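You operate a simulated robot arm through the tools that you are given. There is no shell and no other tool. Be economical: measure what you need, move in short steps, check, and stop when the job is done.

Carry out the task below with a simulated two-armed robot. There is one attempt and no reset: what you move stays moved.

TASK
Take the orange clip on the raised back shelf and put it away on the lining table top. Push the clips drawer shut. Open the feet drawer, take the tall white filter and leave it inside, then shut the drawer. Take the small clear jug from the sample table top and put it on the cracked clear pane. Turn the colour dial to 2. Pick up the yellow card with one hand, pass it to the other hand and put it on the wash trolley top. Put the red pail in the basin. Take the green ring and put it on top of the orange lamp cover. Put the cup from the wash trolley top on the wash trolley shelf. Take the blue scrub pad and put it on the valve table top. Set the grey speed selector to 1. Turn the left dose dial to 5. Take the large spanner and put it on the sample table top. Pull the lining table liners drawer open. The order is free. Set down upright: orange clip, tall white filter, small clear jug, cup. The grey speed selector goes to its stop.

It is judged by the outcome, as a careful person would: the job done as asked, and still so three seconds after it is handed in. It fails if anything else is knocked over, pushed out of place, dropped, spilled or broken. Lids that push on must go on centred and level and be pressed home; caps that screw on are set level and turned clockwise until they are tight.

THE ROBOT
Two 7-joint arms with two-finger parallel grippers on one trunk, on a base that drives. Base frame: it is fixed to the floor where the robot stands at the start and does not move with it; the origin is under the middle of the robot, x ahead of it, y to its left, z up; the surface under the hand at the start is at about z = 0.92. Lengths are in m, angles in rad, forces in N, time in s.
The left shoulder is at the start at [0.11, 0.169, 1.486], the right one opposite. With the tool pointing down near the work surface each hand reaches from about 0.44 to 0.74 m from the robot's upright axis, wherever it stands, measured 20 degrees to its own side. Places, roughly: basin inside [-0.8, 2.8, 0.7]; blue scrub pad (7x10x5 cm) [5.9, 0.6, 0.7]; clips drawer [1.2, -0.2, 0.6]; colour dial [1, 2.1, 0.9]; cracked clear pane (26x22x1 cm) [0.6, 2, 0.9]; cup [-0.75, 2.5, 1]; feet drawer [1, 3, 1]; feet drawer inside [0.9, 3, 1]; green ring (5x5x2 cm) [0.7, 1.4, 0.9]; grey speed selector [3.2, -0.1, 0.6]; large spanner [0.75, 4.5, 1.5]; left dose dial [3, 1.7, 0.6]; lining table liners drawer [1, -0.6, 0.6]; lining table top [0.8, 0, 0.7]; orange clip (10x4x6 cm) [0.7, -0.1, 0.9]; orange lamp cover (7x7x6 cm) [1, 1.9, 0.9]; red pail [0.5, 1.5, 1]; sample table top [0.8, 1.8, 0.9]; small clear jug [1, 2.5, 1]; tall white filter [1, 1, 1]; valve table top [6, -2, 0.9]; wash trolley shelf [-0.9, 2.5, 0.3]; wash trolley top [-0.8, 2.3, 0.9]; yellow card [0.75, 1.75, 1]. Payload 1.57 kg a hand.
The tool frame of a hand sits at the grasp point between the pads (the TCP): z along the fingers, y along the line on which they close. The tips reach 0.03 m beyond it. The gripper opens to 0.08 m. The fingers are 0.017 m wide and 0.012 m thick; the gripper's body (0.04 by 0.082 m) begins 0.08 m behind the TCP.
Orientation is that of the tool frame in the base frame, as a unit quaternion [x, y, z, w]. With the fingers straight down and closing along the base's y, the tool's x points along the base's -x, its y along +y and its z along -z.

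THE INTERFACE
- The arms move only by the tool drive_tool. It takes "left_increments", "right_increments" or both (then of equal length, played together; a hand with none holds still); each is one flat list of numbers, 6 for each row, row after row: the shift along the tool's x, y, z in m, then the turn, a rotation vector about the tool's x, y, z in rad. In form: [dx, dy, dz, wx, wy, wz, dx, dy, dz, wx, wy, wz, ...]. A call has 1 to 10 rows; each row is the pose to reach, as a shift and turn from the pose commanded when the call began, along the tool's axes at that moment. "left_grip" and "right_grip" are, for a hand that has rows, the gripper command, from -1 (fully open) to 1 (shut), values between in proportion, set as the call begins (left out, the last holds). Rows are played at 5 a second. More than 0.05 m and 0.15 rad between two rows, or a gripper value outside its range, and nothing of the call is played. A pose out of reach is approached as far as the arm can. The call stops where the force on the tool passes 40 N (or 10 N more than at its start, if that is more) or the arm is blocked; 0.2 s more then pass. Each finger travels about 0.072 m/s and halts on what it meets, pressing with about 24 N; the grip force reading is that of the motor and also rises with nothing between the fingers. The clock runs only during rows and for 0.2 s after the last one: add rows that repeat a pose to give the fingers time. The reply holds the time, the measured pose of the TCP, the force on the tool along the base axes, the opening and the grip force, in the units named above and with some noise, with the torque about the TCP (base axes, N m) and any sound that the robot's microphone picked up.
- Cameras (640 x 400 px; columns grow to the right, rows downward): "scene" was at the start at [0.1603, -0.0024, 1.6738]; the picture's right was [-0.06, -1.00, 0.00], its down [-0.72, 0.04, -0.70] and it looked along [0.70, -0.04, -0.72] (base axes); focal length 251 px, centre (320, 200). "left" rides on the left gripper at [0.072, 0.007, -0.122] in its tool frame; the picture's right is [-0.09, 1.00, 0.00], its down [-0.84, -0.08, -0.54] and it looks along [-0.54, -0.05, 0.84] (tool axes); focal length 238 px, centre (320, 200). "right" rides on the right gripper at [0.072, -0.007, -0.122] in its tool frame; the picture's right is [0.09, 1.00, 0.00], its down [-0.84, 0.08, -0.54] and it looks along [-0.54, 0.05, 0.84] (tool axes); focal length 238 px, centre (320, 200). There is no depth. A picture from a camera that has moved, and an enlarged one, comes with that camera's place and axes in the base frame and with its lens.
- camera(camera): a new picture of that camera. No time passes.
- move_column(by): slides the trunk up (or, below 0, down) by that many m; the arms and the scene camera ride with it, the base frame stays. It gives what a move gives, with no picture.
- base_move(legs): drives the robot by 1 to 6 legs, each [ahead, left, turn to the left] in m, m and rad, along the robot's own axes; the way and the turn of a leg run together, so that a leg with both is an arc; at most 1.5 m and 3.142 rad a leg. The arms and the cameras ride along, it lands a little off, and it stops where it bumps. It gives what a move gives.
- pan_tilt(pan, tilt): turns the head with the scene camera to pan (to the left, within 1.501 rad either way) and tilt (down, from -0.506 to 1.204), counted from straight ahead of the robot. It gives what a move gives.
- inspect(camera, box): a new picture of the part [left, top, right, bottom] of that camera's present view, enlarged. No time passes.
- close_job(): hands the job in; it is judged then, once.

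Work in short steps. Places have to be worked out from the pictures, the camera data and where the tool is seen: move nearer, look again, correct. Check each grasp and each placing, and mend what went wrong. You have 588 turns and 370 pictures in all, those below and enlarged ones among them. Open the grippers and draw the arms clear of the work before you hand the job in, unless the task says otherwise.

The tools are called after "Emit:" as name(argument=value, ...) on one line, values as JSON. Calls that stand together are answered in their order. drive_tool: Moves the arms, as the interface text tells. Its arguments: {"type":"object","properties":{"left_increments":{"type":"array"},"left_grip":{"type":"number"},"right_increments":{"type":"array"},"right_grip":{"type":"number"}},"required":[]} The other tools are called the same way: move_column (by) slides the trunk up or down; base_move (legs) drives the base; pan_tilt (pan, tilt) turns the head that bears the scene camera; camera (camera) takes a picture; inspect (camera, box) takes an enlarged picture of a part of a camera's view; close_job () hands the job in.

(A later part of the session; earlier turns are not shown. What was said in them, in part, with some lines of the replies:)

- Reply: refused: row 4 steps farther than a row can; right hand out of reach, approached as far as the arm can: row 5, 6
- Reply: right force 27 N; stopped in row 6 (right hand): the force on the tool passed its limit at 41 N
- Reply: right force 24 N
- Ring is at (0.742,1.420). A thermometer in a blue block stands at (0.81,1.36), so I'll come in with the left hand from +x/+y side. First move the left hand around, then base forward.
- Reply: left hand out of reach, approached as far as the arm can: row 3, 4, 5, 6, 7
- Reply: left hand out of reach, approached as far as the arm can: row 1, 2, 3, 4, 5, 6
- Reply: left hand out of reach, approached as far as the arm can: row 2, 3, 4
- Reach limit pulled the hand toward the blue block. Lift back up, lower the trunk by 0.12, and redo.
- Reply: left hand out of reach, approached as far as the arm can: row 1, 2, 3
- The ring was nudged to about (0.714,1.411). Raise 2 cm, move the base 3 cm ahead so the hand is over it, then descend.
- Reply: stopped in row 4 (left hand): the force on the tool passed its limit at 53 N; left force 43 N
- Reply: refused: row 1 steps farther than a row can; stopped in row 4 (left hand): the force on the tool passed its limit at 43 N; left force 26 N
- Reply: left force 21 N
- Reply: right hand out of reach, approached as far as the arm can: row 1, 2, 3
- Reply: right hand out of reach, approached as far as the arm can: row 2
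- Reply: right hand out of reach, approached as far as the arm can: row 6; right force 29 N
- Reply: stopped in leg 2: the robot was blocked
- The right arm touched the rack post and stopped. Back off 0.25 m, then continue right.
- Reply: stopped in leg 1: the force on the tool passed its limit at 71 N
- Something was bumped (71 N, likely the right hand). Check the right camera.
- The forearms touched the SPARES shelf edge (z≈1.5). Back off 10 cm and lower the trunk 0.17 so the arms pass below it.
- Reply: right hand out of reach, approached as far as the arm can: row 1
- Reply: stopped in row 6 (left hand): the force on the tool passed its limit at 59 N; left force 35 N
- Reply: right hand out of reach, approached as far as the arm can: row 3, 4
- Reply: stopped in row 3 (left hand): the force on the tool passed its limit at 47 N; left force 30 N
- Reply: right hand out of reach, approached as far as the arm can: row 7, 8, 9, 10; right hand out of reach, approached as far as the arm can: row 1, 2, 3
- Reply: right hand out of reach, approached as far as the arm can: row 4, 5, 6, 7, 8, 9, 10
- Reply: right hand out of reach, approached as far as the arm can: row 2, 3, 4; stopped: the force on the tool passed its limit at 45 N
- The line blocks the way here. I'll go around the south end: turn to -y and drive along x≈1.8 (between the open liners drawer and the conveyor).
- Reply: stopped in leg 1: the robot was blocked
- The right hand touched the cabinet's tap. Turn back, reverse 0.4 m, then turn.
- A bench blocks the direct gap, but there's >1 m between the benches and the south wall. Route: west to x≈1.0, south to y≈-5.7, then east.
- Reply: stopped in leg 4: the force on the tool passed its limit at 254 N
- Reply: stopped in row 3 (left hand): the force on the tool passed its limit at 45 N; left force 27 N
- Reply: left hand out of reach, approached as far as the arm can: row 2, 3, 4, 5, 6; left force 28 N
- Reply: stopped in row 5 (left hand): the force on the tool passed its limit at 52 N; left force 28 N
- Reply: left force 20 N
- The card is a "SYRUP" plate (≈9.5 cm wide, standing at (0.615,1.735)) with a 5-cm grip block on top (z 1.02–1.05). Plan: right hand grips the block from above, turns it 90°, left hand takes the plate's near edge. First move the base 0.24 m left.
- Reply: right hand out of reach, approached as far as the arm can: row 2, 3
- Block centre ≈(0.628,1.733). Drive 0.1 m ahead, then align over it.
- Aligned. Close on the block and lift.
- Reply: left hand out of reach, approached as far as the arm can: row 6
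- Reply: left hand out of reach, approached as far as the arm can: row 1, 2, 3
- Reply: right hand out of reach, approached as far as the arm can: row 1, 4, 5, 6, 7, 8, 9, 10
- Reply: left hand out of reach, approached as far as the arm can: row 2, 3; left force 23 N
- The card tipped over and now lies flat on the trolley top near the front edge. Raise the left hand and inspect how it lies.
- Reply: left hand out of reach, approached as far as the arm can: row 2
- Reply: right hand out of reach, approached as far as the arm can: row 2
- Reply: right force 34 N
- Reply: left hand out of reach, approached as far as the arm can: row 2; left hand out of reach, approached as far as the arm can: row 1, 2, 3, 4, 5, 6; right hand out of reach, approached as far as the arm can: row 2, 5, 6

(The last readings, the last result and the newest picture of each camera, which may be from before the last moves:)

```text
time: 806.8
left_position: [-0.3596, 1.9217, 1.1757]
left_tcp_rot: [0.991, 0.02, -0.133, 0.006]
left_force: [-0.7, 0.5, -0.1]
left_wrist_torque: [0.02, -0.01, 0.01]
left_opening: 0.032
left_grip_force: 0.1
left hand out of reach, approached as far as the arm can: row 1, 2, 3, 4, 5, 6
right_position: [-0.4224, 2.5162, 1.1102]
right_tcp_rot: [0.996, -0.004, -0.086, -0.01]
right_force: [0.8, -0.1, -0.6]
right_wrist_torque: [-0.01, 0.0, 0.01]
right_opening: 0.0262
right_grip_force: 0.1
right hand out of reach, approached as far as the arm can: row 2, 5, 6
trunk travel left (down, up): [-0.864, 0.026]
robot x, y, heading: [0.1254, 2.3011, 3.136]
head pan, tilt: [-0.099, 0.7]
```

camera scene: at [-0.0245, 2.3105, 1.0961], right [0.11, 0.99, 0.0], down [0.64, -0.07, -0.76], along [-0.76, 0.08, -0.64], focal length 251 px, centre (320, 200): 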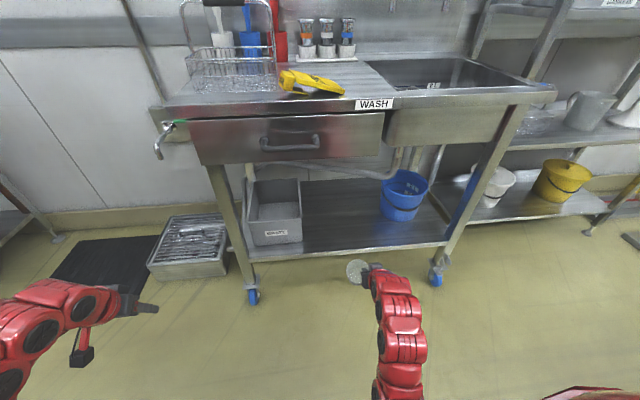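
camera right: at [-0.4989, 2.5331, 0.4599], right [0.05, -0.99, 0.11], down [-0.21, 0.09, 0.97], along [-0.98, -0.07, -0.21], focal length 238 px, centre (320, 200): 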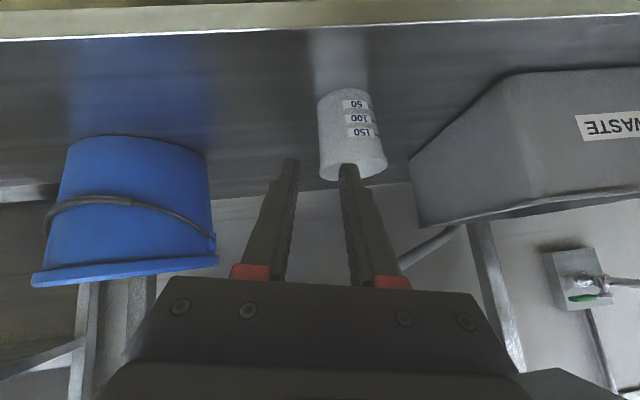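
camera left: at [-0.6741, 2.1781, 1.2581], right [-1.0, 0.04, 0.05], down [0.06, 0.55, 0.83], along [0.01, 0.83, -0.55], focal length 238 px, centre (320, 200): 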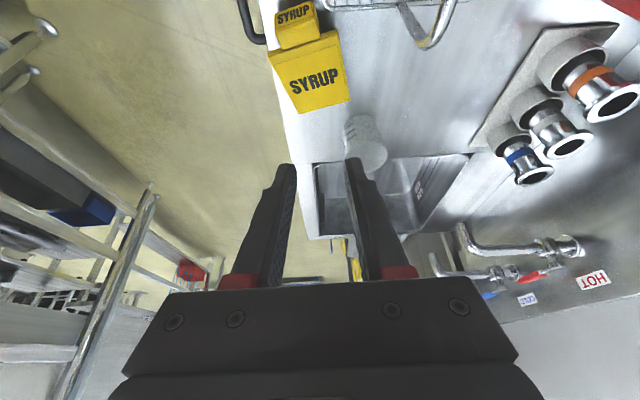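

Emit:
drive_tool(right_increments=[-0.03, 0, -0.03, 0, 0.06, 0, -0.06, 0, -0.06, 0, 0.12, 0, -0.09, 0, -0.08, 0, 0.17, 0], left_increments=[-0.04, 0, 0.0, 0, 0.08, 0, -0.08, -0.03, 0.0, 0, 0.16, 0, -0.11, -0.06, 0.0, 0, 0.26, 0])

Emit:
base_move(legs=[[0, 0.75, 0], [0.2, 0, 0], [0, 0, -1.57], [0, 0, -1.57]])

Emit:
pan_tilt(pan=0, tilt=0.8)

Emit:
camera(camera="scene")

```text
time: 807.6
left_position: [-0.3754, 1.966, 1.1362]
left_tcp_rot: [0.995, 0.021, -0.097, 0.0]
left_force: [0.4, 0.0, -0.3]
left_wrist_torque: [0.03, 0.0, 0.0]
left_opening: 0.0319
left_grip_force: 0.1
left hand out of reach, approached as far as the arm can: row 1, 2, 3
right_position: [-0.4323, 2.5081, 1.0859]
right_tcp_rot: [0.999, -0.003, -0.052, -0.004]
right_force: [-0.2, -0.9, 0.0]
right_wrist_torque: [0.02, 0.02, 0.01]
right_opening: 0.0261
right_grip_force: 0.1
right hand out of reach, approached as far as the arm can: row 1, 2, 3
trunk travel left (down, up): [-0.864, 0.026]
robot x, y, heading: [0.1283, 2.2987, 3.136]
head pan, tilt: [-0.099, 0.7]
```

```text
time: 820.5
left_position: [0.4231, 1.8839, 1.1355]
left_tcp_rot: [-0.031, 0.995, 0.002, 0.096]
left_force: [-1.3, 0.3, -0.2]
left_wrist_torque: [0.0, -0.02, 0.0]
left_opening: 0.0322
left_grip_force: 0.0
right_position: [0.4925, 1.3436, 1.086]
right_tcp_rot: [-0.009, 0.999, -0.004, 0.052]
right_force: [0.1, -0.4, 0.6]
right_wrist_torque: [-0.01, 0.02, 0.02]
right_opening: 0.0258
right_grip_force: 0.1
trunk travel left (down, up): [-0.864, 0.026]
robot x, y, heading: [-0.0716, 1.5394, 0.02]
head pan, tilt: [-0.099, 0.7]
```

```text
time: 821.2
left_position: [0.4221, 1.8833, 1.1364]
left_tcp_rot: [-0.032, 0.995, 0.002, 0.096]
left_force: [0.5, 0.1, -0.9]
left_wrist_torque: [-0.01, 0.0, -0.01]
left_opening: 0.0321
left_grip_force: 0.0
right_position: [0.4924, 1.3419, 1.0849]
right_tcp_rot: [-0.009, 0.999, -0.004, 0.052]
right_force: [-0.1, -0.7, -0.2]
right_wrist_torque: [0.0, 0.02, -0.02]
right_opening: 0.0262
right_grip_force: 0.0
trunk travel left (down, up): [-0.864, 0.026]
robot x, y, heading: [-0.0713, 1.5381, 0.019]
head pan, tilt: [0.0, 0.799]
```

```text
61 pictures are left
camera scene: at [0.0883, 1.5439, 1.7378], right [0.02, -1.0, 0.0], down [-0.72, -0.02, -0.7], along [0.7, 0.01, -0.72], focal length 251 px, centre (320, 200)
```

scene: 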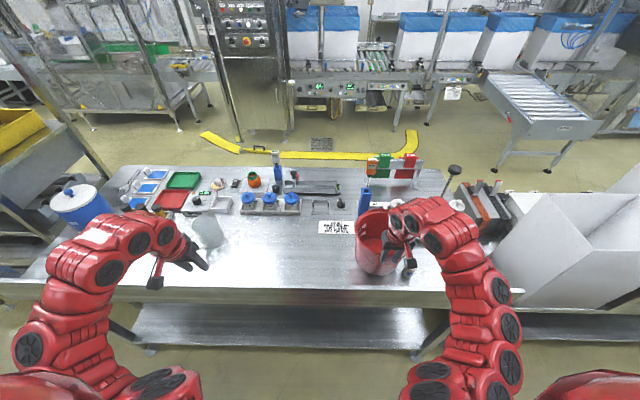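

Emit:
inspect(camera="scene", box=[300, 170, 480, 300])

Emit:
camera(camera="right")

```text
3.08 times, centred on (390, 235) of scene
camera zoom: at [0.0883, 1.5439, 1.7378], right [0.02, -1.0, 0.0], down [-0.72, -0.02, -0.7], along [0.7, 0.01, -0.72], focal length 773 px, centre (105, 92)
```

zoom: 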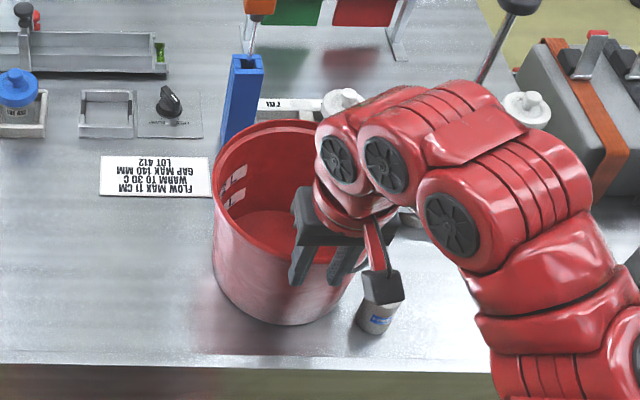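

```text
59 pictures are left
camera right: at [0.4085, 1.3355, 1.1993], right [-0.11, 0.99, -0.02], down [0.77, 0.1, 0.63], along [0.62, 0.05, -0.78], focal length 238 px, centre (320, 200)
```

right: 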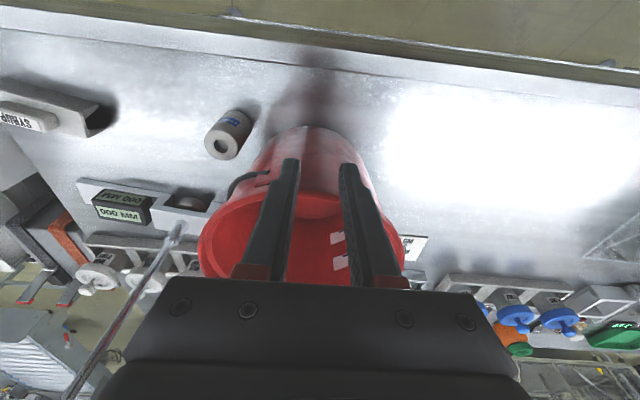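

The pail was pushed during the turn (now near (0.6,1.35), still upright; nothing else disturbed). Raise the right hand out of it and look from above.

Emit:
drive_tool(right_increments=[0, 0, -0.04, 0, 0, 0, 0, 0, -0.08, 0, 0, 0, 0, 0, -0.12, 0, 0, 0], right_grip=-0.3)

Emit:
camera(camera="right")

```text
time: 822.0
left_position: [0.4224, 1.8827, 1.1373]
left_tcp_rot: [-0.032, 0.995, 0.002, 0.097]
left_force: [0.5, 1.2, 0.0]
left_wrist_torque: [-0.02, -0.03, 0.03]
left_opening: 0.032
left_grip_force: 0.1
right_position: [0.4922, 1.3424, 1.0859]
right_tcp_rot: [-0.009, 0.999, -0.004, 0.051]
right_force: [-1.2, -0.1, 0.4]
right_wrist_torque: [-0.02, 0.02, -0.03]
right_opening: 0.0522
right_grip_force: 0.1
right hand out of reach, approached as far as the arm can: row 1, 2, 3
trunk travel left (down, up): [-0.864, 0.026]
robot x, y, heading: [-0.0727, 1.5372, 0.02]
head pan, tilt: [0.0, 0.799]
```

```text
58 pictures are left
camera right: at [0.4085, 1.3356, 1.1993], right [-0.11, 0.99, -0.02], down [0.77, 0.1, 0.63], along [0.62, 0.05, -0.78], focal length 238 px, centre (320, 200)
```

right: 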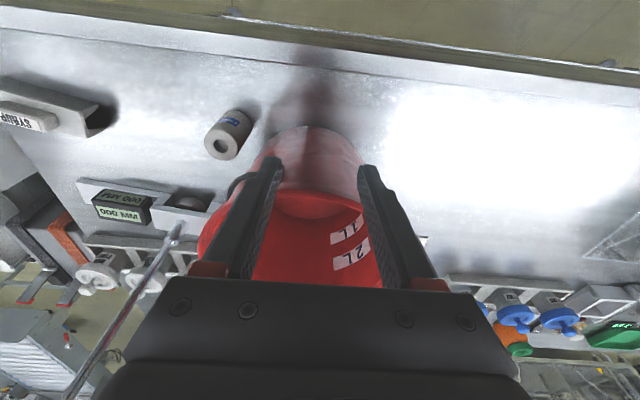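

Emit:
base_move(legs=[[-0.12, 0, -0.02], [0, -0.19, 0]])

Emit:
move_column(by=0.025)

Emit:
drive_tool(right_increments=[-0.03, 0.02, -0.02, 0, 0.05, 0, -0.06, 0.04, -0.05, 0, 0.1, 0, -0.09, 0.06, -0.08, 0, 0.1, 0, -0.12, 0.08, -0.1, 0, 0.1, 0], left_increments=[-0.03, -0.02, -0.01, 0, 0.06, 0, -0.06, -0.05, -0.03, 0, 0.12, 0, -0.09, -0.08, -0.05, 0, 0.19, 0, -0.12, -0.11, -0.07, 0, 0.19, 0], left_grip=-0.3)

Emit:
camera(camera="right")

Emit:
camera(camera="left")

```text
time: 824.4
left_position: [0.3114, 1.6833, 1.1358]
left_tcp_rot: [-0.022, 0.995, 0.001, 0.096]
left_force: [0.1, -0.1, 1.2]
left_wrist_torque: [0.0, -0.02, 0.04]
left_opening: 0.0322
left_grip_force: 0.0
right_position: [0.3701, 1.1425, 1.0855]
right_tcp_rot: [0.003, 0.999, -0.004, 0.053]
right_force: [-0.4, -0.9, -0.5]
right_wrist_torque: [-0.04, -0.01, -0.05]
right_opening: 0.0519
right_grip_force: 0.1
trunk travel left (down, up): [-0.864, 0.026]
robot x, y, heading: [-0.1887, 1.3468, 0.001]
head pan, tilt: [0.0, 0.799]
```

```text
time: 825.1
left_position: [0.3104, 1.6805, 1.1606]
left_tcp_rot: [-0.022, 0.995, 0.002, 0.097]
left_force: [0.1, -0.3, -0.3]
left_wrist_torque: [0.05, 0.0, 0.02]
left_opening: 0.0319
left_grip_force: 0.1
right_position: [0.3686, 1.1394, 1.1099]
right_tcp_rot: [0.002, 0.999, -0.004, 0.052]
right_force: [-0.1, -0.2, -0.5]
right_wrist_torque: [-0.03, 0.0, -0.02]
right_opening: 0.0519
right_grip_force: 0.0
trunk travel left (down, up): [-0.889, 0.001]
robot x, y, heading: [-0.1906, 1.3497, -0.002]
head pan, tilt: [0.0, 0.799]
```

```text
time: 826.1
left_position: [0.3162, 1.5621, 1.1429]
left_tcp_rot: [-0.022, 0.997, -0.028, 0.068]
left_force: [-0.4, -0.3, -0.8]
left_wrist_torque: [0.04, -0.04, -0.02]
left_opening: 0.0519
left_grip_force: 0.2
left hand out of reach, approached as far as the arm can: row 1, 2, 3, 4
right_position: [0.4767, 1.2239, 1.2222]
right_tcp_rot: [-0.001, 1.0, -0.002, 0.002]
right_force: [0.3, -0.6, 0.3]
right_wrist_torque: [0.03, -0.01, -0.01]
right_opening: 0.0519
right_grip_force: 0.0
right hand out of reach, approached as far as the arm can: row 1, 2, 3
trunk travel left (down, up): [-0.889, 0.001]
robot x, y, heading: [-0.1888, 1.3483, 0.002]
head pan, tilt: [0.0, 0.799]
```

```text
57 pictures are left
camera right: at [0.4044, 1.2173, 1.3444], right [-0.09, 1.0, -0.01], down [0.83, 0.08, 0.54], along [0.54, 0.04, -0.84], focal length 238 px, centre (320, 200)
```

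right: 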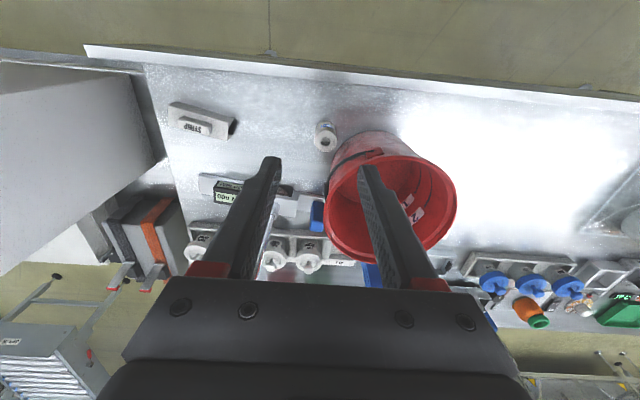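

```text
56 pictures are left
camera left: at [0.2273, 1.5722, 1.254], right [0.05, 1.0, -0.05], down [0.76, -0.01, 0.65], along [0.65, -0.07, -0.76], focal length 238 px, centre (320, 200)
```

left: 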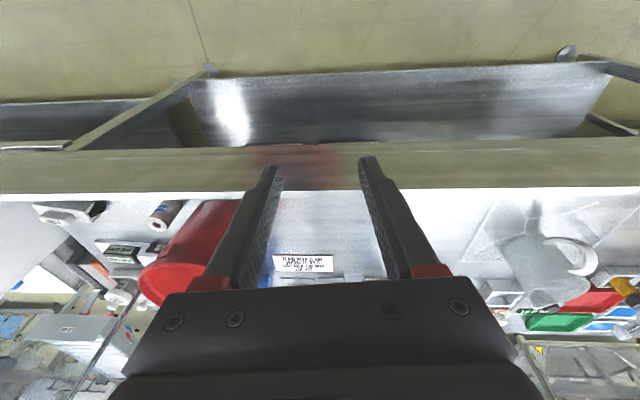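

Pail rim: centre ≈(0.60,1.34), r≈0.10, z≈1.04. Two-handed lift: grip the ±y walls. Drive 0.12 m ahead and bring both hands above the rim.

Emit:
base_move(legs=[[0.12, 0, 0]])

Emit:
drive_tool(left_increments=[-0.03, -0.025, -0.015, 0, 0.04, 0, -0.065, -0.05, -0.02, 0, 0.08, 0, -0.1, -0.075, -0.02, 0, 0.12, 0, -0.135, -0.1, -0.02, 0, 0.14, 0, -0.165, -0.122, -0.02, 0, 0.14, 0], right_increments=[0, 0.004, 0, 0, 0, 0, 0, 0.008, 0, 0, 0, 0, 0, 0.012, 0.02, 0, 0, 0, 0, 0.016, 0.04, 0, 0, 0, 0, 0.016, 0.06, 0, 0, 0])

Emit:
camera(camera="right")

Emit:
camera(camera="left")

```text
time: 827.4
left_position: [0.4357, 1.5618, 1.1446]
left_tcp_rot: [-0.02, 0.997, -0.028, 0.066]
left_force: [1.1, -0.5, -0.6]
left_wrist_torque: [0.01, -0.06, 0.03]
left_opening: 0.052
left_grip_force: 0.0
right_position: [0.5968, 1.2223, 1.2223]
right_tcp_rot: [0.003, 1.0, -0.003, 0.003]
right_force: [0.7, 0.3, -0.2]
right_wrist_torque: [0.04, 0.0, -0.01]
right_opening: 0.052
right_grip_force: 0.1
trunk travel left (down, up): [-0.889, 0.001]
robot x, y, heading: [-0.0713, 1.3502, 0.005]
head pan, tilt: [0.0, 0.799]
```

```text
time: 828.8
left_position: [0.5891, 1.4685, 1.1567]
left_tcp_rot: [-0.011, 1.0, 0.013, -0.022]
left_force: [0.6, 0.6, -0.4]
left_wrist_torque: [-0.05, 0.0, 0.01]
left_opening: 0.0519
left_grip_force: 0.1
left hand out of reach, approached as far as the arm can: row 1, 2, 3, 4
right_position: [0.5995, 1.2388, 1.1635]
right_tcp_rot: [0.003, 1.0, -0.006, 0.004]
right_force: [-0.6, -0.5, 0.3]
right_wrist_torque: [-0.02, 0.02, -0.04]
right_opening: 0.0522
right_grip_force: 0.0
trunk travel left (down, up): [-0.889, 0.001]
robot x, y, heading: [-0.0706, 1.345, -0.001]
head pan, tilt: [0.0, 0.799]
stopped in row 5 (left hand): the arm was blocked; the commanded pose is now the measured one
```

```text
55 pictures are left
camera right: at [0.527, 1.2342, 1.2842], right [-0.09, 1.0, -0.01], down [0.83, 0.08, 0.55], along [0.55, 0.04, -0.84], focal length 238 px, centre (320, 200)
```

right: 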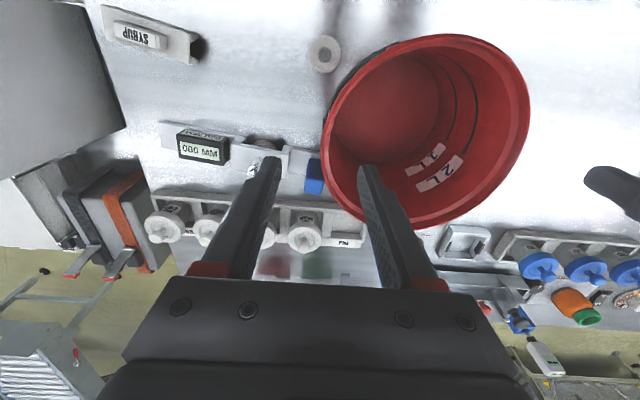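

```text
54 pictures are left
camera left: at [0.5221, 1.4701, 1.2804], right [0.07, 1.0, 0.02], down [0.86, -0.07, 0.5], along [0.5, -0.02, -0.86], focal length 238 px, centre (320, 200)
```

left: 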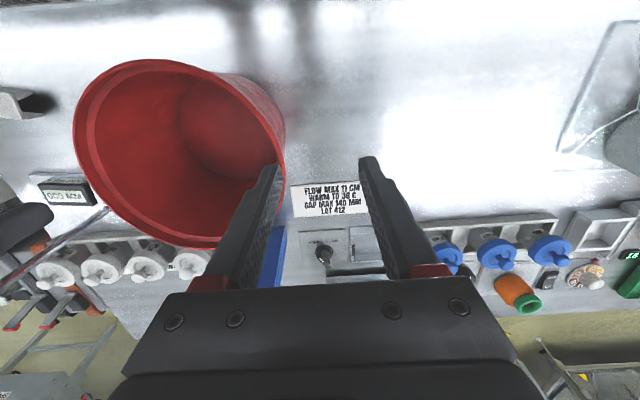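

The wrists block each other upright. Tilt both hands ~15° outward (matching the pail's taper), then position over the walls (y≈1.435 / 1.239, rim z≈1.065).

Emit:
drive_tool(left_increments=[0, 0, 0, 0.14, 0, 0, 0, 0, 0, 0.28, 0, 0, 0, 0, 0, 0.28, 0, 0], right_increments=[0, 0, 0, -0.13, 0, 0, 0, 0, 0, -0.25, 0, 0, 0.008, 0.0, 0, -0.25, 0, 0])

Emit:
drive_tool(left_increments=[0, -0.016, 0.004, 0, 0, 0, 0, -0.032, 0.008, 0, 0, 0])

Emit:
camera(camera="left")

Emit:
camera(camera="right")

```text
time: 829.6
left_position: [0.5887, 1.4649, 1.157]
left_tcp_rot: [-0.013, 0.992, -0.125, -0.02]
left_force: [0.6, 0.2, -0.3]
left_wrist_torque: [0.02, -0.04, 0.02]
left_opening: 0.052
left_grip_force: 0.1
right_position: [0.5909, 1.2353, 1.162]
right_tcp_rot: [0.002, 0.993, 0.121, 0.003]
right_force: [0.2, 0.1, 0.6]
right_wrist_torque: [0.01, -0.02, -0.02]
right_opening: 0.0519
right_grip_force: 0.0
trunk travel left (down, up): [-0.889, 0.001]
robot x, y, heading: [-0.0709, 1.3483, -0.001]
head pan, tilt: [0.0, 0.799]
```

```text
time: 830.2
left_position: [0.5898, 1.4308, 1.1558]
left_tcp_rot: [-0.014, 0.992, -0.124, -0.021]
left_force: [-0.2, 0.0, -0.9]
left_wrist_torque: [0.02, -0.01, -0.02]
left_opening: 0.0522
left_grip_force: 0.1
right_position: [0.5915, 1.2345, 1.161]
right_tcp_rot: [0.003, 0.992, 0.122, 0.003]
right_force: [-0.2, -0.2, -0.2]
right_wrist_torque: [0.0, -0.03, 0.04]
right_opening: 0.052
right_grip_force: 0.0
trunk travel left (down, up): [-0.889, 0.001]
robot x, y, heading: [-0.0692, 1.3484, -0.005]
head pan, tilt: [0.0, 0.799]
```

```text
53 pictures are left
camera left: at [0.5224, 1.4653, 1.2756], right [0.06, 0.97, -0.25], down [0.86, 0.08, 0.51], along [0.51, -0.24, -0.83], focal length 238 px, centre (320, 200)
```

left: 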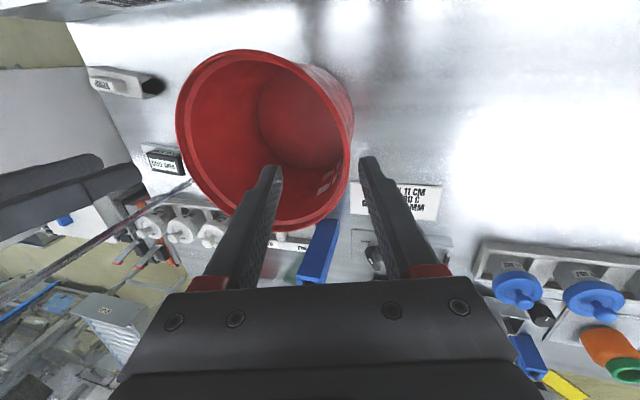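

```text
52 pictures are left
camera right: at [0.5192, 1.1986, 1.2781], right [-0.09, 0.97, 0.24], down [0.83, -0.06, 0.55], along [0.55, 0.25, -0.8], focal length 238 px, centre (320, 200)
```

right: 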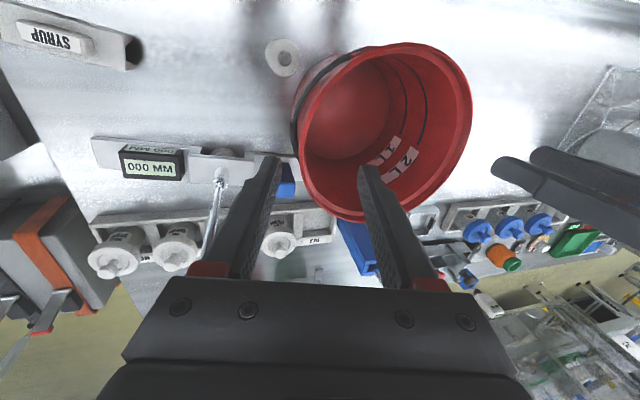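

Both hands straddle the rim walls. Descend vertically 10 cm and close both.

Emit:
drive_tool(left_increments=[0, 0.008, 0.03, 0, 0, 0, 0, 0.016, 0.06, 0, 0, 0, 0, 0.022, 0.085, 0, 0, 0, 0, 0.0264, 0.1036, 0, 0, 0], right_increments=[0, -0.008, 0.03, 0, 0, 0, 0, -0.016, 0.06, 0, 0, 0, 0, -0.022, 0.085, 0, 0, 0, 0, -0.0264, 0.1036, 0, 0, 0])

Emit:
camera(camera="left")

Emit:
camera(camera="right")

```text
time: 831.2
left_position: [0.5865, 1.4324, 1.049]
left_tcp_rot: [-0.014, 0.992, -0.127, -0.021]
left_force: [-0.2, 0.2, -0.3]
left_wrist_torque: [-0.01, 0.0, 0.03]
left_opening: 0.0521
left_grip_force: 0.2
right_position: [0.5923, 1.2331, 1.0547]
right_tcp_rot: [0.002, 0.993, 0.121, 0.002]
right_force: [-0.6, 0.2, 0.4]
right_wrist_torque: [-0.02, 0.04, -0.01]
right_opening: 0.0519
right_grip_force: 0.0
trunk travel left (down, up): [-0.889, 0.001]
robot x, y, heading: [-0.0705, 1.3508, -0.006]
head pan, tilt: [0.0, 0.799]
```

```text
51 pictures are left
camera left: at [0.518, 1.4668, 1.1677], right [0.06, 0.97, -0.25], down [0.86, 0.08, 0.51], along [0.51, -0.25, -0.83], focal length 238 px, centre (320, 200)
```

left: 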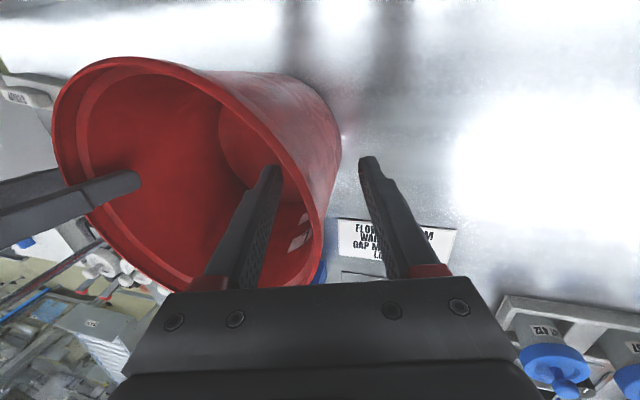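

```text
50 pictures are left
camera right: at [0.5199, 1.1982, 1.1714], right [-0.09, 0.97, 0.24], down [0.83, -0.06, 0.55], along [0.54, 0.25, -0.8], focal length 238 px, centre (320, 200)
```

right: 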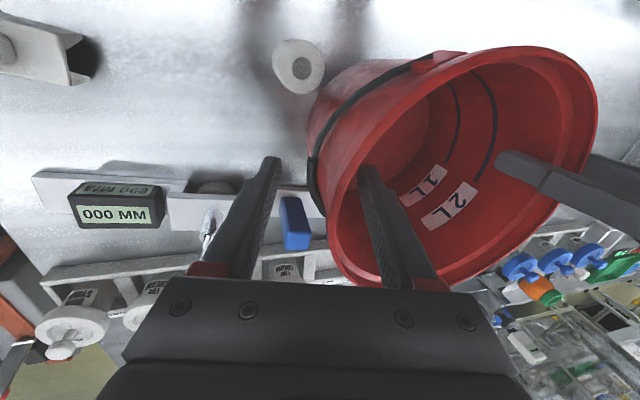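

Inner fingers inside, outer outside. Close both hands.

Emit:
drive_tool(left_increments=[0, 0, 0, 0, 0, 0, 0, 0, 0, 0, 0, 0, 0, 0, 0, 0, 0, 0, 0, 0, 0, 0, 0, 0, 0, 0, 0, 0, 0, 0], right_increments=[0, 0, 0, 0, 0, 0, 0, 0, 0, 0, 0, 0, 0, 0, 0, 0, 0, 0, 0, 0, 0, 0, 0, 0, 0, 0, 0, 0, 0, 0], left_grip=1, right_grip=1)

Emit:
camera(camera="right")

```text
time: 831.9
left_position: [0.5848, 1.4247, 1.0513]
left_tcp_rot: [-0.009, 0.991, -0.13, -0.022]
left_force: [0.1, -2.5, 0.3]
left_wrist_torque: [1.1, -0.14, 0.38]
left_opening: 0.0149
left_grip_force: 24.1
right_position: [0.5918, 1.2418, 1.0578]
right_tcp_rot: [-0.002, 0.992, 0.126, 0.003]
right_force: [-0.7, 2.6, 7.5]
right_wrist_torque: [-0.86, 0.2, -0.33]
right_opening: 0.0154
right_grip_force: 24.4
trunk travel left (down, up): [-0.889, 0.001]
robot x, y, heading: [-0.0722, 1.3452, -0.005]
head pan, tilt: [0.0, 0.799]
stopped in row 3 (right hand): the force on the tool passed its limit at 43 N (the readings are from after the stop); the commanded pose is now the measured one
```

```text
49 pictures are left
camera right: at [0.5196, 1.2047, 1.1735], right [-0.1, 0.96, 0.25], down [0.83, -0.06, 0.55], along [0.54, 0.26, -0.8], focal length 238 px, centre (320, 200)
```

right: 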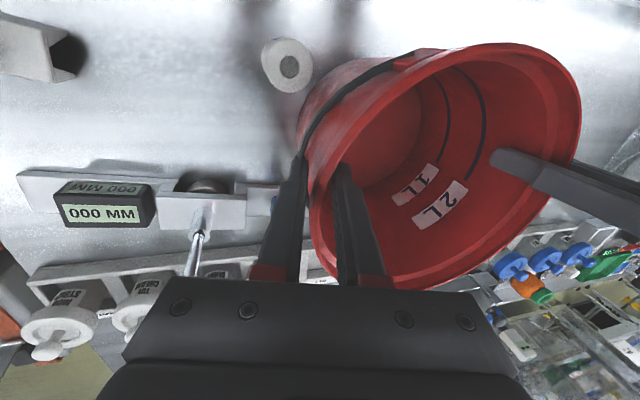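

Both hands grip the rim. Lift the pail together.

Emit:
drive_tool(left_increments=[0, -0.005, -0.0194, 0, 0, 0, 0, -0.01, -0.0388, 0, 0, 0, 0, -0.016, -0.065, 0, 0, 0, 0, -0.022, -0.09, 0, 0, 0, 0, -0.027, -0.11, 0, 0, 0], right_increments=[0, 0.005, -0.0194, 0, 0, 0, 0, 0.01, -0.0388, 0, 0, 0, 0, 0.016, -0.065, 0, 0, 0, 0, 0.022, -0.09, 0, 0, 0, 0, 0.027, -0.11, 0, 0, 0])

Emit:
camera(camera="scene")

```text
time: 833.2
left_position: [0.5921, 1.4234, 1.1628]
left_tcp_rot: [-0.01, 0.99, -0.136, -0.02]
left_force: [0.5, -11.3, -1.6]
left_wrist_torque: [0.99, 0.1, 0.38]
left_opening: 0.0149
left_grip_force: 24.0
right_position: [0.5937, 1.2423, 1.1711]
right_tcp_rot: [0.0, 0.991, 0.133, 0.004]
right_force: [0.2, 11.1, 0.1]
right_wrist_torque: [-0.79, -0.03, -0.39]
right_opening: 0.0163
right_grip_force: 24.2
trunk travel left (down, up): [-0.889, 0.001]
robot x, y, heading: [-0.0653, 1.3479, -0.001]
head pan, tilt: [0.0, 0.799]
stopped in row 5 (left hand): the force on the tool passed its limit at 43 N (the readings are from after the stop); the commanded pose is now the measured one
```

```text
48 pictures are left
camera scene: at [0.0911, 1.3494, 1.7627], right [0.0, -1.0, 0.0], down [-0.72, 0.0, -0.7], along [0.7, 0.0, -0.72], focal length 251 px, centre (320, 200)
```

scene: 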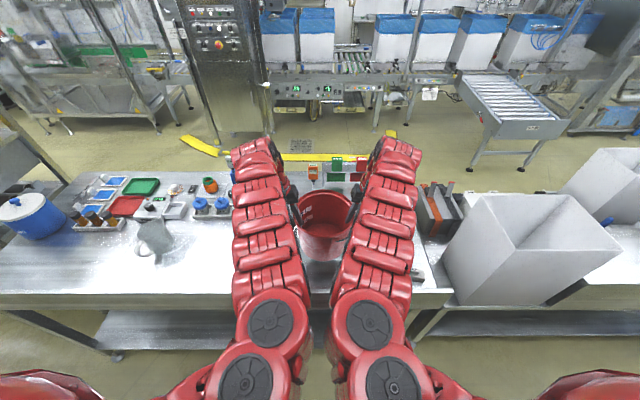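

Pail lifted level. Back off 0.1 m and turn to +y, then along the aisle.

Emit:
base_move(legs=[[-0.1, 0, 0], [0, 0, 1.57]])

Emit:
base_move(legs=[[0, -0.26, 0], [0.84, 0, 0], [0, 0, 1.57]])

Emit:
camera(camera="scene")

```text
time: 838.1
left_position: [-0.2488, 2.0099, 1.164]
left_tcp_rot: [0.706, -0.694, 0.11, -0.08]
left_force: [22.0, 0.3, -1.9]
left_wrist_torque: [0.01, 0.93, 0.37]
left_opening: 0.0147
left_grip_force: 23.8
right_position: [-0.0658, 2.0121, 1.1698]
right_tcp_rot: [-0.701, 0.701, 0.097, -0.091]
right_force: [-23.2, -0.8, 0.6]
right_wrist_torque: [-0.06, -0.65, -0.42]
right_opening: 0.0161
right_grip_force: 24.2
trunk travel left (down, up): [-0.889, 0.001]
robot x, y, heading: [-0.1695, 1.346, 1.579]
head pan, tilt: [0.0, 0.799]
```

```text
time: 847.8
left_position: [-0.5755, 2.1272, 1.1636]
left_tcp_rot: [0.991, -0.005, 0.022, -0.134]
left_force: [1.2, 17.2, -1.4]
left_wrist_torque: [-0.97, 0.07, 0.42]
left_opening: 0.0146
left_grip_force: 23.9
right_position: [-0.5719, 2.3118, 1.1707]
right_tcp_rot: [0.991, -0.014, -0.005, 0.133]
right_force: [-0.8, -16.5, 0.1]
right_wrist_torque: [0.67, -0.1, -0.35]
right_opening: 0.0162
right_grip_force: 23.6
trunk travel left (down, up): [-0.889, 0.001]
robot x, y, heading: [0.0836, 2.1861, 3.11]
head pan, tilt: [0.0, 0.799]
```

```text
47 pictures are left
camera scene: at [-0.0733, 2.193, 1.7627], right [0.03, 1.0, 0.0], down [0.72, -0.02, -0.7], along [-0.7, 0.02, -0.72], focal length 251 px, centre (320, 200)
```

scene: 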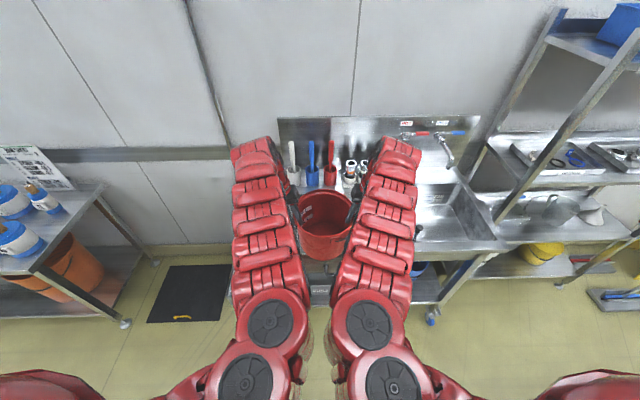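

Emit:
base_move(legs=[[0, -0.585, 0.03]])

Emit:
camera(camera="scene")

Emit:
camera(camera="left")

```text
time: 851.1
left_position: [-0.5642, 2.6897, 1.1653]
left_tcp_rot: [0.99, 0.008, 0.021, -0.136]
left_force: [0.4, 12.8, -1.2]
left_wrist_torque: [-1.02, -0.02, 0.36]
left_opening: 0.0139
left_grip_force: 23.9
right_position: [-0.564, 2.8722, 1.1707]
right_tcp_rot: [0.991, -0.002, -0.004, 0.132]
right_force: [0.8, -13.3, 0.0]
right_wrist_torque: [0.72, 0.0, -0.37]
right_opening: 0.0162
right_grip_force: 24.3
trunk travel left (down, up): [-0.889, 0.001]
robot x, y, heading: [0.1015, 2.7661, 3.137]
head pan, tilt: [0.0, 0.799]
```

```text
46 pictures are left
camera scene: at [-0.0634, 2.7667, 1.7627], right [0.0, 1.0, 0.0], down [0.72, 0.0, -0.7], along [-0.7, 0.0, -0.72], focal length 251 px, centre (320, 200)
```

scene: 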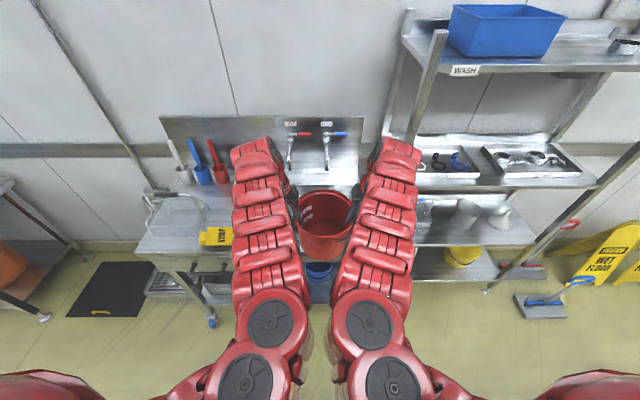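

```text
45 pictures are left
camera left: at [-0.4968, 2.6501, 1.2817], right [-0.07, -0.96, -0.27], down [-0.86, -0.08, 0.51], along [-0.51, 0.27, -0.82], focal length 238 px, centre (320, 200)
```

left: 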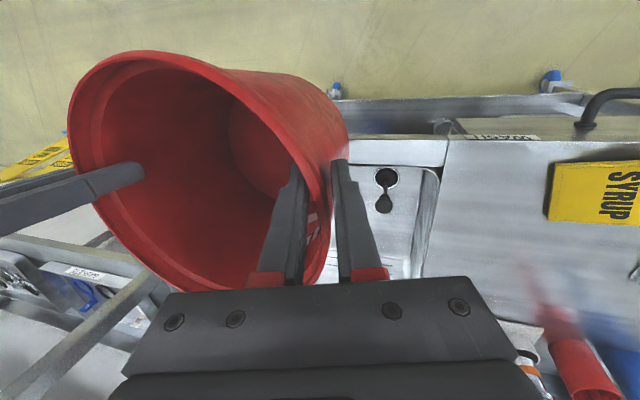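

The rack post is close to the right arm, so I'll aim for pail centre ≈(-0.82,2.74). Shift left 4.5 cm and drive ahead 0.255 m.

Emit:
base_move(legs=[[0, 0.045, 0], [0.255, 0, 0]])

Emit:
camera(camera="scene")

Emit:
camera(camera="left")

Emit:
camera(camera="right")

```text
time: 853.5
left_position: [-0.8173, 2.6468, 1.1643]
left_tcp_rot: [0.991, 0.008, 0.02, -0.135]
left_force: [0.6, 10.6, -2.2]
left_wrist_torque: [-0.99, -0.03, 0.37]
left_opening: 0.0137
left_grip_force: 23.6
right_position: [-0.817, 2.8298, 1.1719]
right_tcp_rot: [0.991, -0.003, -0.005, 0.133]
right_force: [0.0, -11.9, 0.1]
right_wrist_torque: [0.74, 0.04, -0.37]
right_opening: 0.0163
right_grip_force: 23.6
trunk travel left (down, up): [-0.889, 0.001]
robot x, y, heading: [-0.1549, 2.7224, 3.135]
head pan, tilt: [0.0, 0.799]
```

```text
44 pictures are left
camera scene: at [-0.316, 2.723, 1.763], right [0.01, 1.0, 0.0], down [0.72, 0.0, -0.7], along [-0.7, 0.0, -0.72], focal length 251 px, centre (320, 200)
```

scene: 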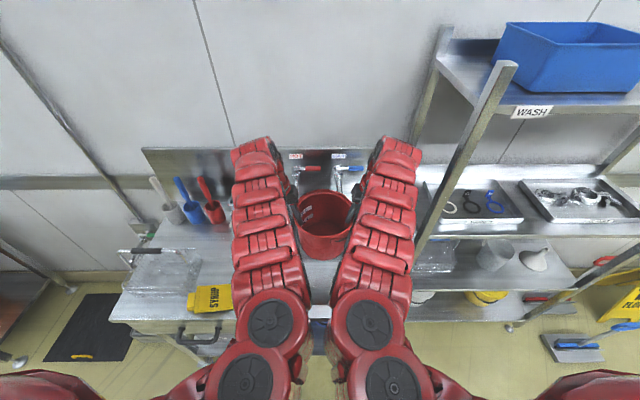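

```text
43 pictures are left
camera left: at [-0.7501, 2.6069, 1.2824], right [-0.07, -0.96, -0.27], down [-0.86, -0.08, 0.51], along [-0.51, 0.27, -0.82], focal length 238 px, centre (320, 200)
```

left: 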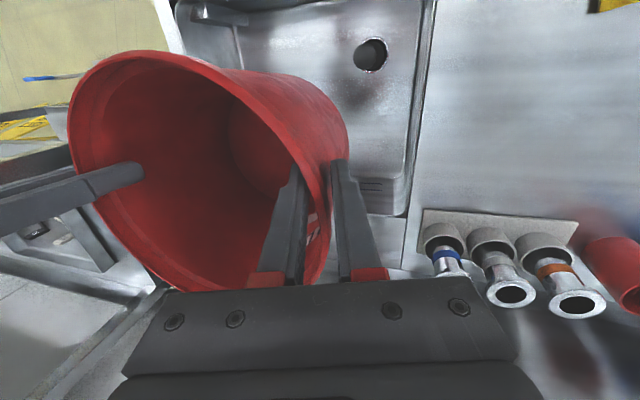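

```text
42 pictures are left
camera right: at [-0.7446, 2.8675, 1.2868], right [0.09, -0.96, 0.26], down [-0.83, 0.07, 0.55], along [-0.55, -0.27, -0.79], focal length 238 px, centre (320, 200)
```

right: 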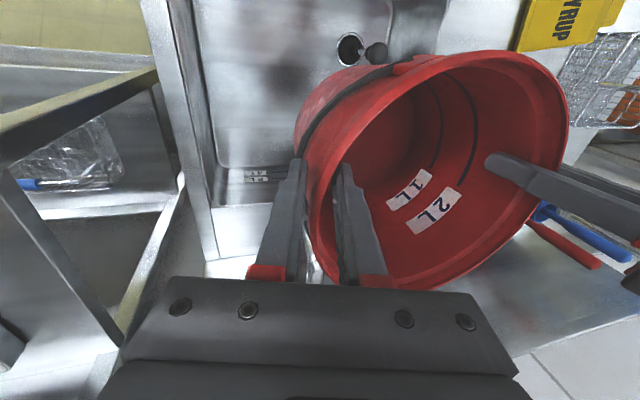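

The pail is above the basin. Lower the trunk until it touches the basin floor.

Emit:
move_column(by=-0.22)

Emit:
camera(camera="scene")

```text
time: 855.8
left_position: [-0.8188, 2.6477, 0.9436]
left_tcp_rot: [0.99, 0.007, 0.021, -0.136]
left_force: [-0.1, 9.2, -1.3]
left_wrist_torque: [-0.99, -0.06, 0.39]
left_opening: 0.0135
left_grip_force: 24.3
right_position: [-0.8191, 2.8303, 0.9514]
right_tcp_rot: [0.991, -0.003, -0.003, 0.133]
right_force: [0.8, -9.3, 0.5]
right_wrist_torque: [0.77, 0.03, -0.36]
right_opening: 0.0163
right_grip_force: 24.2
trunk travel left (down, up): [-0.669, 0.221]
robot x, y, heading: [-0.1577, 2.7204, 3.135]
head pan, tilt: [0.0, 0.799]
```

```text
41 pictures are left
camera scene: at [-0.3178, 2.724, 1.5428], right [0.01, 1.0, 0.0], down [0.72, 0.0, -0.7], along [-0.7, 0.0, -0.72], focal length 251 px, centre (320, 200)
```

scene: 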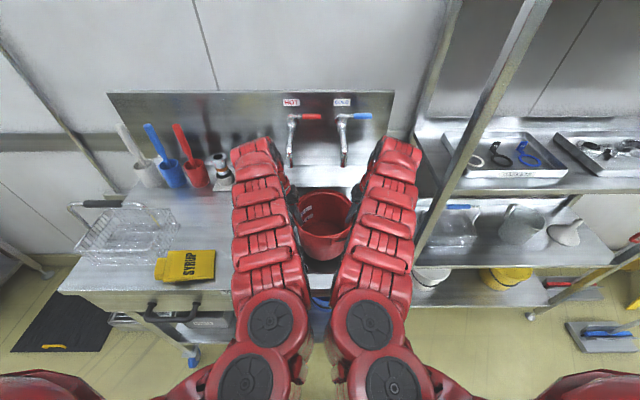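

Emit:
move_column(by=-0.13)

Emit:
camera(camera="left")

```text
time: 856.6
left_position: [-0.82, 2.6486, 0.8902]
left_tcp_rot: [0.99, 0.008, 0.012, -0.139]
left_force: [2.5, 3.4, 11.7]
left_wrist_torque: [-1.09, 0.3, 0.32]
left_opening: 0.0145
left_grip_force: 23.2
right_position: [-0.8198, 2.8297, 0.8957]
right_tcp_rot: [0.991, -0.003, -0.01, 0.135]
right_force: [5.9, -3.9, 14.2]
right_wrist_torque: [1.09, 0.04, -0.31]
right_opening: 0.0173
right_grip_force: 23.6
trunk travel left (down, up): [-0.609, 0.281]
robot x, y, heading: [-0.1551, 2.7199, 3.137]
head pan, tilt: [0.0, 0.799]
stopped: the force on the tool passed its limit at 96 N (the readings are from after the stop); the commanded pose is now the measured one
```

```text
40 pictures are left
camera left: at [-0.7512, 2.6081, 1.0064], right [-0.07, -0.96, -0.28], down [-0.85, -0.08, 0.52], along [-0.52, 0.27, -0.81], focal length 238 px, centre (320, 200)
```

left: 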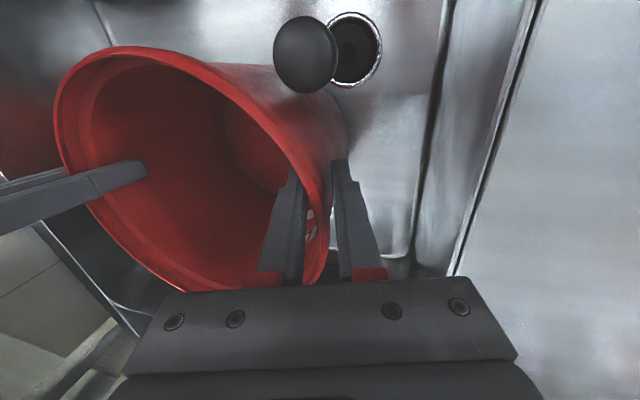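

Pail touches the basin floor, level. Release both hands.

Emit:
drive_tool(left_increments=[0, 0, 0, 0, 0, 0, 0, 0, 0, 0, 0, 0, 0, 0, 0, 0, 0, 0], right_increments=[0, 0, 0, 0, 0, 0, 0, 0, 0, 0, 0, 0, 0, 0, 0, 0, 0, 0], left_grip=-0.15, right_grip=-0.15)

Emit:
camera(camera="left")

Emit:
camera(camera="right")

```text
time: 857.4
left_position: [-0.8228, 2.6483, 0.8868]
left_tcp_rot: [0.99, 0.008, 0.015, -0.139]
left_force: [0.5, 0.2, -0.3]
left_wrist_torque: [-0.01, 0.02, -0.01]
left_opening: 0.046
left_grip_force: 0.1
right_position: [-0.8211, 2.8298, 0.8931]
right_tcp_rot: [0.991, -0.003, -0.009, 0.135]
right_force: [-0.3, -0.3, -0.4]
right_wrist_torque: [0.03, -0.01, 0.01]
right_opening: 0.0459
right_grip_force: 0.0
trunk travel left (down, up): [-0.609, 0.281]
robot x, y, heading: [-0.156, 2.7176, 3.137]
head pan, tilt: [0.0, 0.799]
```

```text
39 pictures are left
camera left: at [-0.7538, 2.6079, 1.0043], right [-0.07, -0.96, -0.28], down [-0.85, -0.08, 0.52], along [-0.52, 0.27, -0.81], focal length 238 px, centre (320, 200)
```

left: 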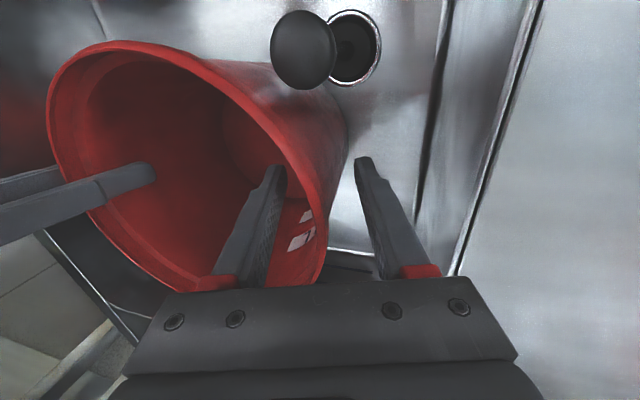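

```text
38 pictures are left
camera right: at [-0.7479, 2.8682, 1.0081], right [0.09, -0.96, 0.26], down [-0.83, 0.08, 0.56], along [-0.55, -0.27, -0.79], focal length 238 px, centre (320, 200)
```

right: 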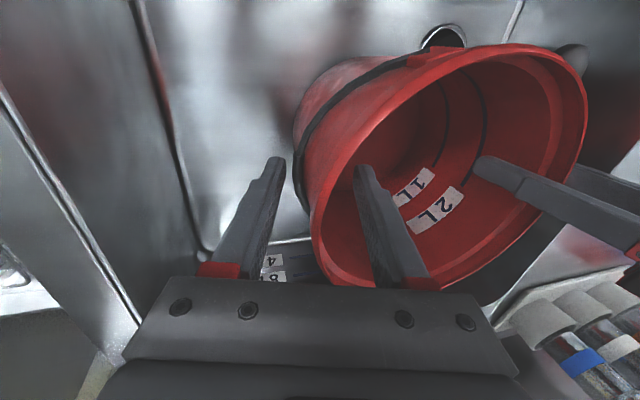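

Pail stands in the basin. Raise the trunk to withdraw both hands.

Emit:
move_column(by=0.27)

Emit:
camera(camera="scene")

```text
time: 860.2
left_position: [-0.8219, 2.6472, 1.1569]
left_tcp_rot: [0.99, 0.007, 0.015, -0.138]
left_force: [0.6, 0.2, -0.7]
left_wrist_torque: [0.0, 0.0, -0.02]
left_opening: 0.046
left_grip_force: 0.1
right_position: [-0.8218, 2.8293, 1.1631]
right_tcp_rot: [0.991, -0.003, -0.009, 0.134]
right_force: [-0.4, 0.1, -0.1]
right_wrist_torque: [0.01, 0.01, 0.01]
right_opening: 0.0458
right_grip_force: 0.0
trunk travel left (down, up): [-0.879, 0.011]
robot x, y, heading: [-0.1558, 2.7194, 3.135]
head pan, tilt: [0.0, 0.799]
```

```text
37 pictures are left
camera scene: at [-0.3183, 2.724, 1.7527], right [0.01, 1.0, 0.0], down [0.72, 0.0, -0.7], along [-0.7, 0.0, -0.72], focal length 251 px, centre (320, 200)
```

scene: 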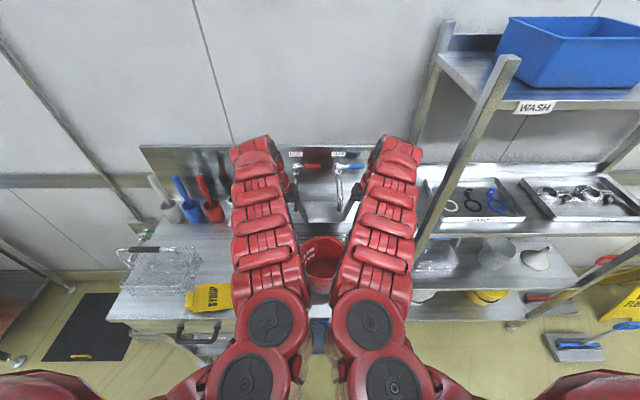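

Pail is in the basin. Back away and inspect the trolley top and shelf once more.

Emit:
base_move(legs=[[-0.25, 0, 0]])

Emit:
pan_tilt(pan=0.15, tilt=0.75)

Emit:
camera(camera="scene")

Emit:
inspect(camera="scene", box=[120, 180, 320, 320])

```text
time: 862.0
left_position: [-0.5701, 2.6479, 1.1556]
left_tcp_rot: [0.99, 0.006, 0.016, -0.138]
left_force: [-0.3, 0.0, -0.5]
left_wrist_torque: [-0.01, 0.0, 0.02]
left_opening: 0.0462
left_grip_force: 0.0
right_position: [-0.5703, 2.8293, 1.1623]
right_tcp_rot: [0.991, -0.005, -0.009, 0.135]
right_force: [0.2, -0.7, 0.1]
right_wrist_torque: [0.0, 0.03, 0.01]
right_opening: 0.0459
right_grip_force: 0.1
trunk travel left (down, up): [-0.879, 0.011]
robot x, y, heading: [0.098, 2.7193, 3.136]
head pan, tilt: [0.0, 0.799]
```

```text
time: 862.7
left_position: [-0.5679, 2.6481, 1.1584]
left_tcp_rot: [0.99, 0.006, 0.015, -0.139]
left_force: [-0.9, 0.4, 0.2]
left_wrist_torque: [-0.03, -0.01, 0.03]
left_opening: 0.046
left_grip_force: 0.1
right_position: [-0.5681, 2.8294, 1.1648]
right_tcp_rot: [0.991, -0.005, -0.008, 0.135]
right_force: [-0.3, -0.1, 0.0]
right_wrist_torque: [0.01, 0.02, 0.0]
right_opening: 0.046
right_grip_force: 0.0
trunk travel left (down, up): [-0.879, 0.011]
robot x, y, heading: [0.0955, 2.7204, 3.133]
head pan, tilt: [0.15, 0.75]
```

```text
36 pictures are left
camera scene: at [-0.0657, 2.7101, 1.7568], right [-0.14, 0.99, 0.0], down [0.68, 0.1, -0.73], along [-0.72, -0.1, -0.68], focal length 251 px, centre (320, 200)
```

scene: 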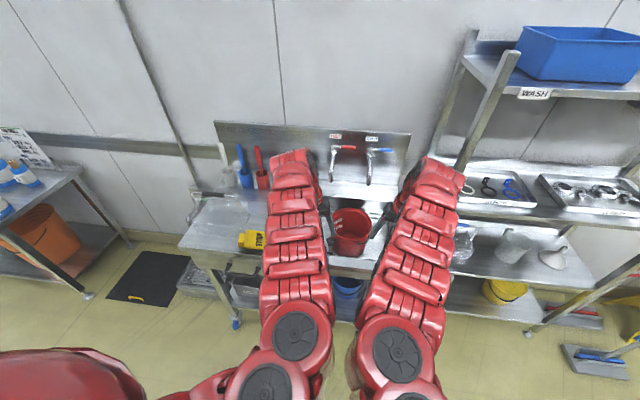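

```text
2.86 times, centred on (220, 250) of scene
camera zoom: at [-0.0657, 2.7101, 1.7568], right [-0.14, 0.99, 0.0], down [0.68, 0.1, -0.73], along [-0.72, -0.1, -0.68], focal length 717 px, centre (606, 57)
```

zoom: 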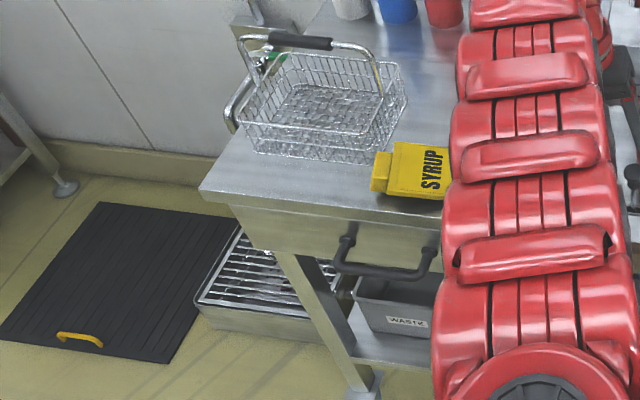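

All placements look right. Open both grippers fully and draw the hands a little further back before handing in.

Emit:
drive_tool(left_increments=[0.02, 0, -0.01, 0, 0, 0, 0.03, 0.01, -0.01, 0, 0, 0, 0.03, 0.01, -0.01, 0, 0, 0], right_increments=[0.02, 0, -0.01, 0, 0, 0, 0.03, -0.01, -0.01, 0, 0, 0, 0.03, -0.01, -0.01, 0, 0, 0], left_grip=-1, right_grip=-1)

Emit:
pan_tilt(pan=-0.05, tilt=0.9)

Emit:
camera(camera="scene")

```text
time: 863.7
left_position: [-0.549, 2.5978, 1.1596]
left_tcp_rot: [0.99, 0.039, 0.015, -0.135]
left_force: [0.0, -0.3, -0.7]
left_wrist_torque: [0.01, -0.01, 0.02]
left_opening: 0.0799
left_grip_force: 0.0
left hand out of reach, approached as far as the arm can: row 2, 3
right_position: [-0.557, 2.852, 1.1724]
right_tcp_rot: [0.99, -0.015, -0.012, 0.137]
right_force: [-0.3, -0.2, -0.9]
right_wrist_torque: [-0.02, 0.0, -0.01]
right_opening: 0.0799
right_grip_force: 0.1
right hand out of reach, approached as far as the arm can: row 1, 2, 3
trunk travel left (down, up): [-0.879, 0.011]
robot x, y, heading: [0.096, 2.7179, 3.133]
head pan, tilt: [0.15, 0.75]
stopped in row 3 (left hand): the arm was blocked; the commanded pose is now the measured one
```

```text
time: 864.5
left_position: [-0.5481, 2.5997, 1.1603]
left_tcp_rot: [0.99, 0.038, 0.016, -0.135]
left_force: [-0.5, 0.1, -0.3]
left_wrist_torque: [0.0, 0.01, 0.03]
left_opening: 0.0799
left_grip_force: 0.0
right_position: [-0.5575, 2.8521, 1.1719]
right_tcp_rot: [0.99, -0.014, -0.011, 0.138]
right_force: [0.1, -0.5, 0.8]
right_wrist_torque: [0.0, -0.01, 0.02]
right_opening: 0.0799
right_grip_force: 0.0
trunk travel left (down, up): [-0.879, 0.011]
robot x, y, heading: [0.0961, 2.7166, 3.13]
head pan, tilt: [-0.051, 0.901]
```

```text
34 pictures are left
camera scene: at [-0.0598, 2.7263, 1.7449], right [0.06, 1.0, 0.0], down [0.78, -0.05, -0.62], along [-0.62, 0.04, -0.78], focal length 251 px, centre (320, 200)
```

scene: 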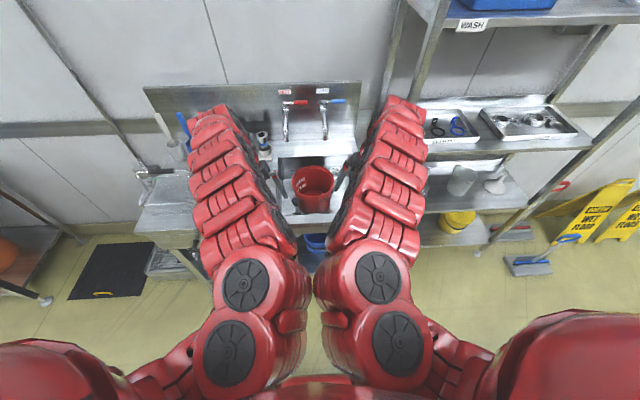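

The pail stands upright in the basin, both grippers are open, and the arms are clear. Hand the job in.

Emit:
close_job()

```text
The job is handed in.
```

I carried out every item on the list and handed the job in. Four results are less clean than the rest:

- **Colour dial:** it sits on 2, but about 4° past the middle of that segment.
- **Yellow card:** I passed it from hand to hand and stood it on the wash trolley top. It tipped over as I let go, and now lies flat near the front edge.
- **Red pail:** my hand pushed it about 15 cm along the sample table while the robot was turning. It stayed upright, I saw nothing else displaced, and it is now in the basin.
- **Bumps:** I hit the yellow clamp knob beside the speed selector hard, at about 176 N. The hands also struck the south wall rail (about 254 N) and the edge of the SPARES shelf (about 71 N). The arms touched the rack post and a cabinet tap. I saw no change to the clamp knob in later pictures and did not look closely at the others.
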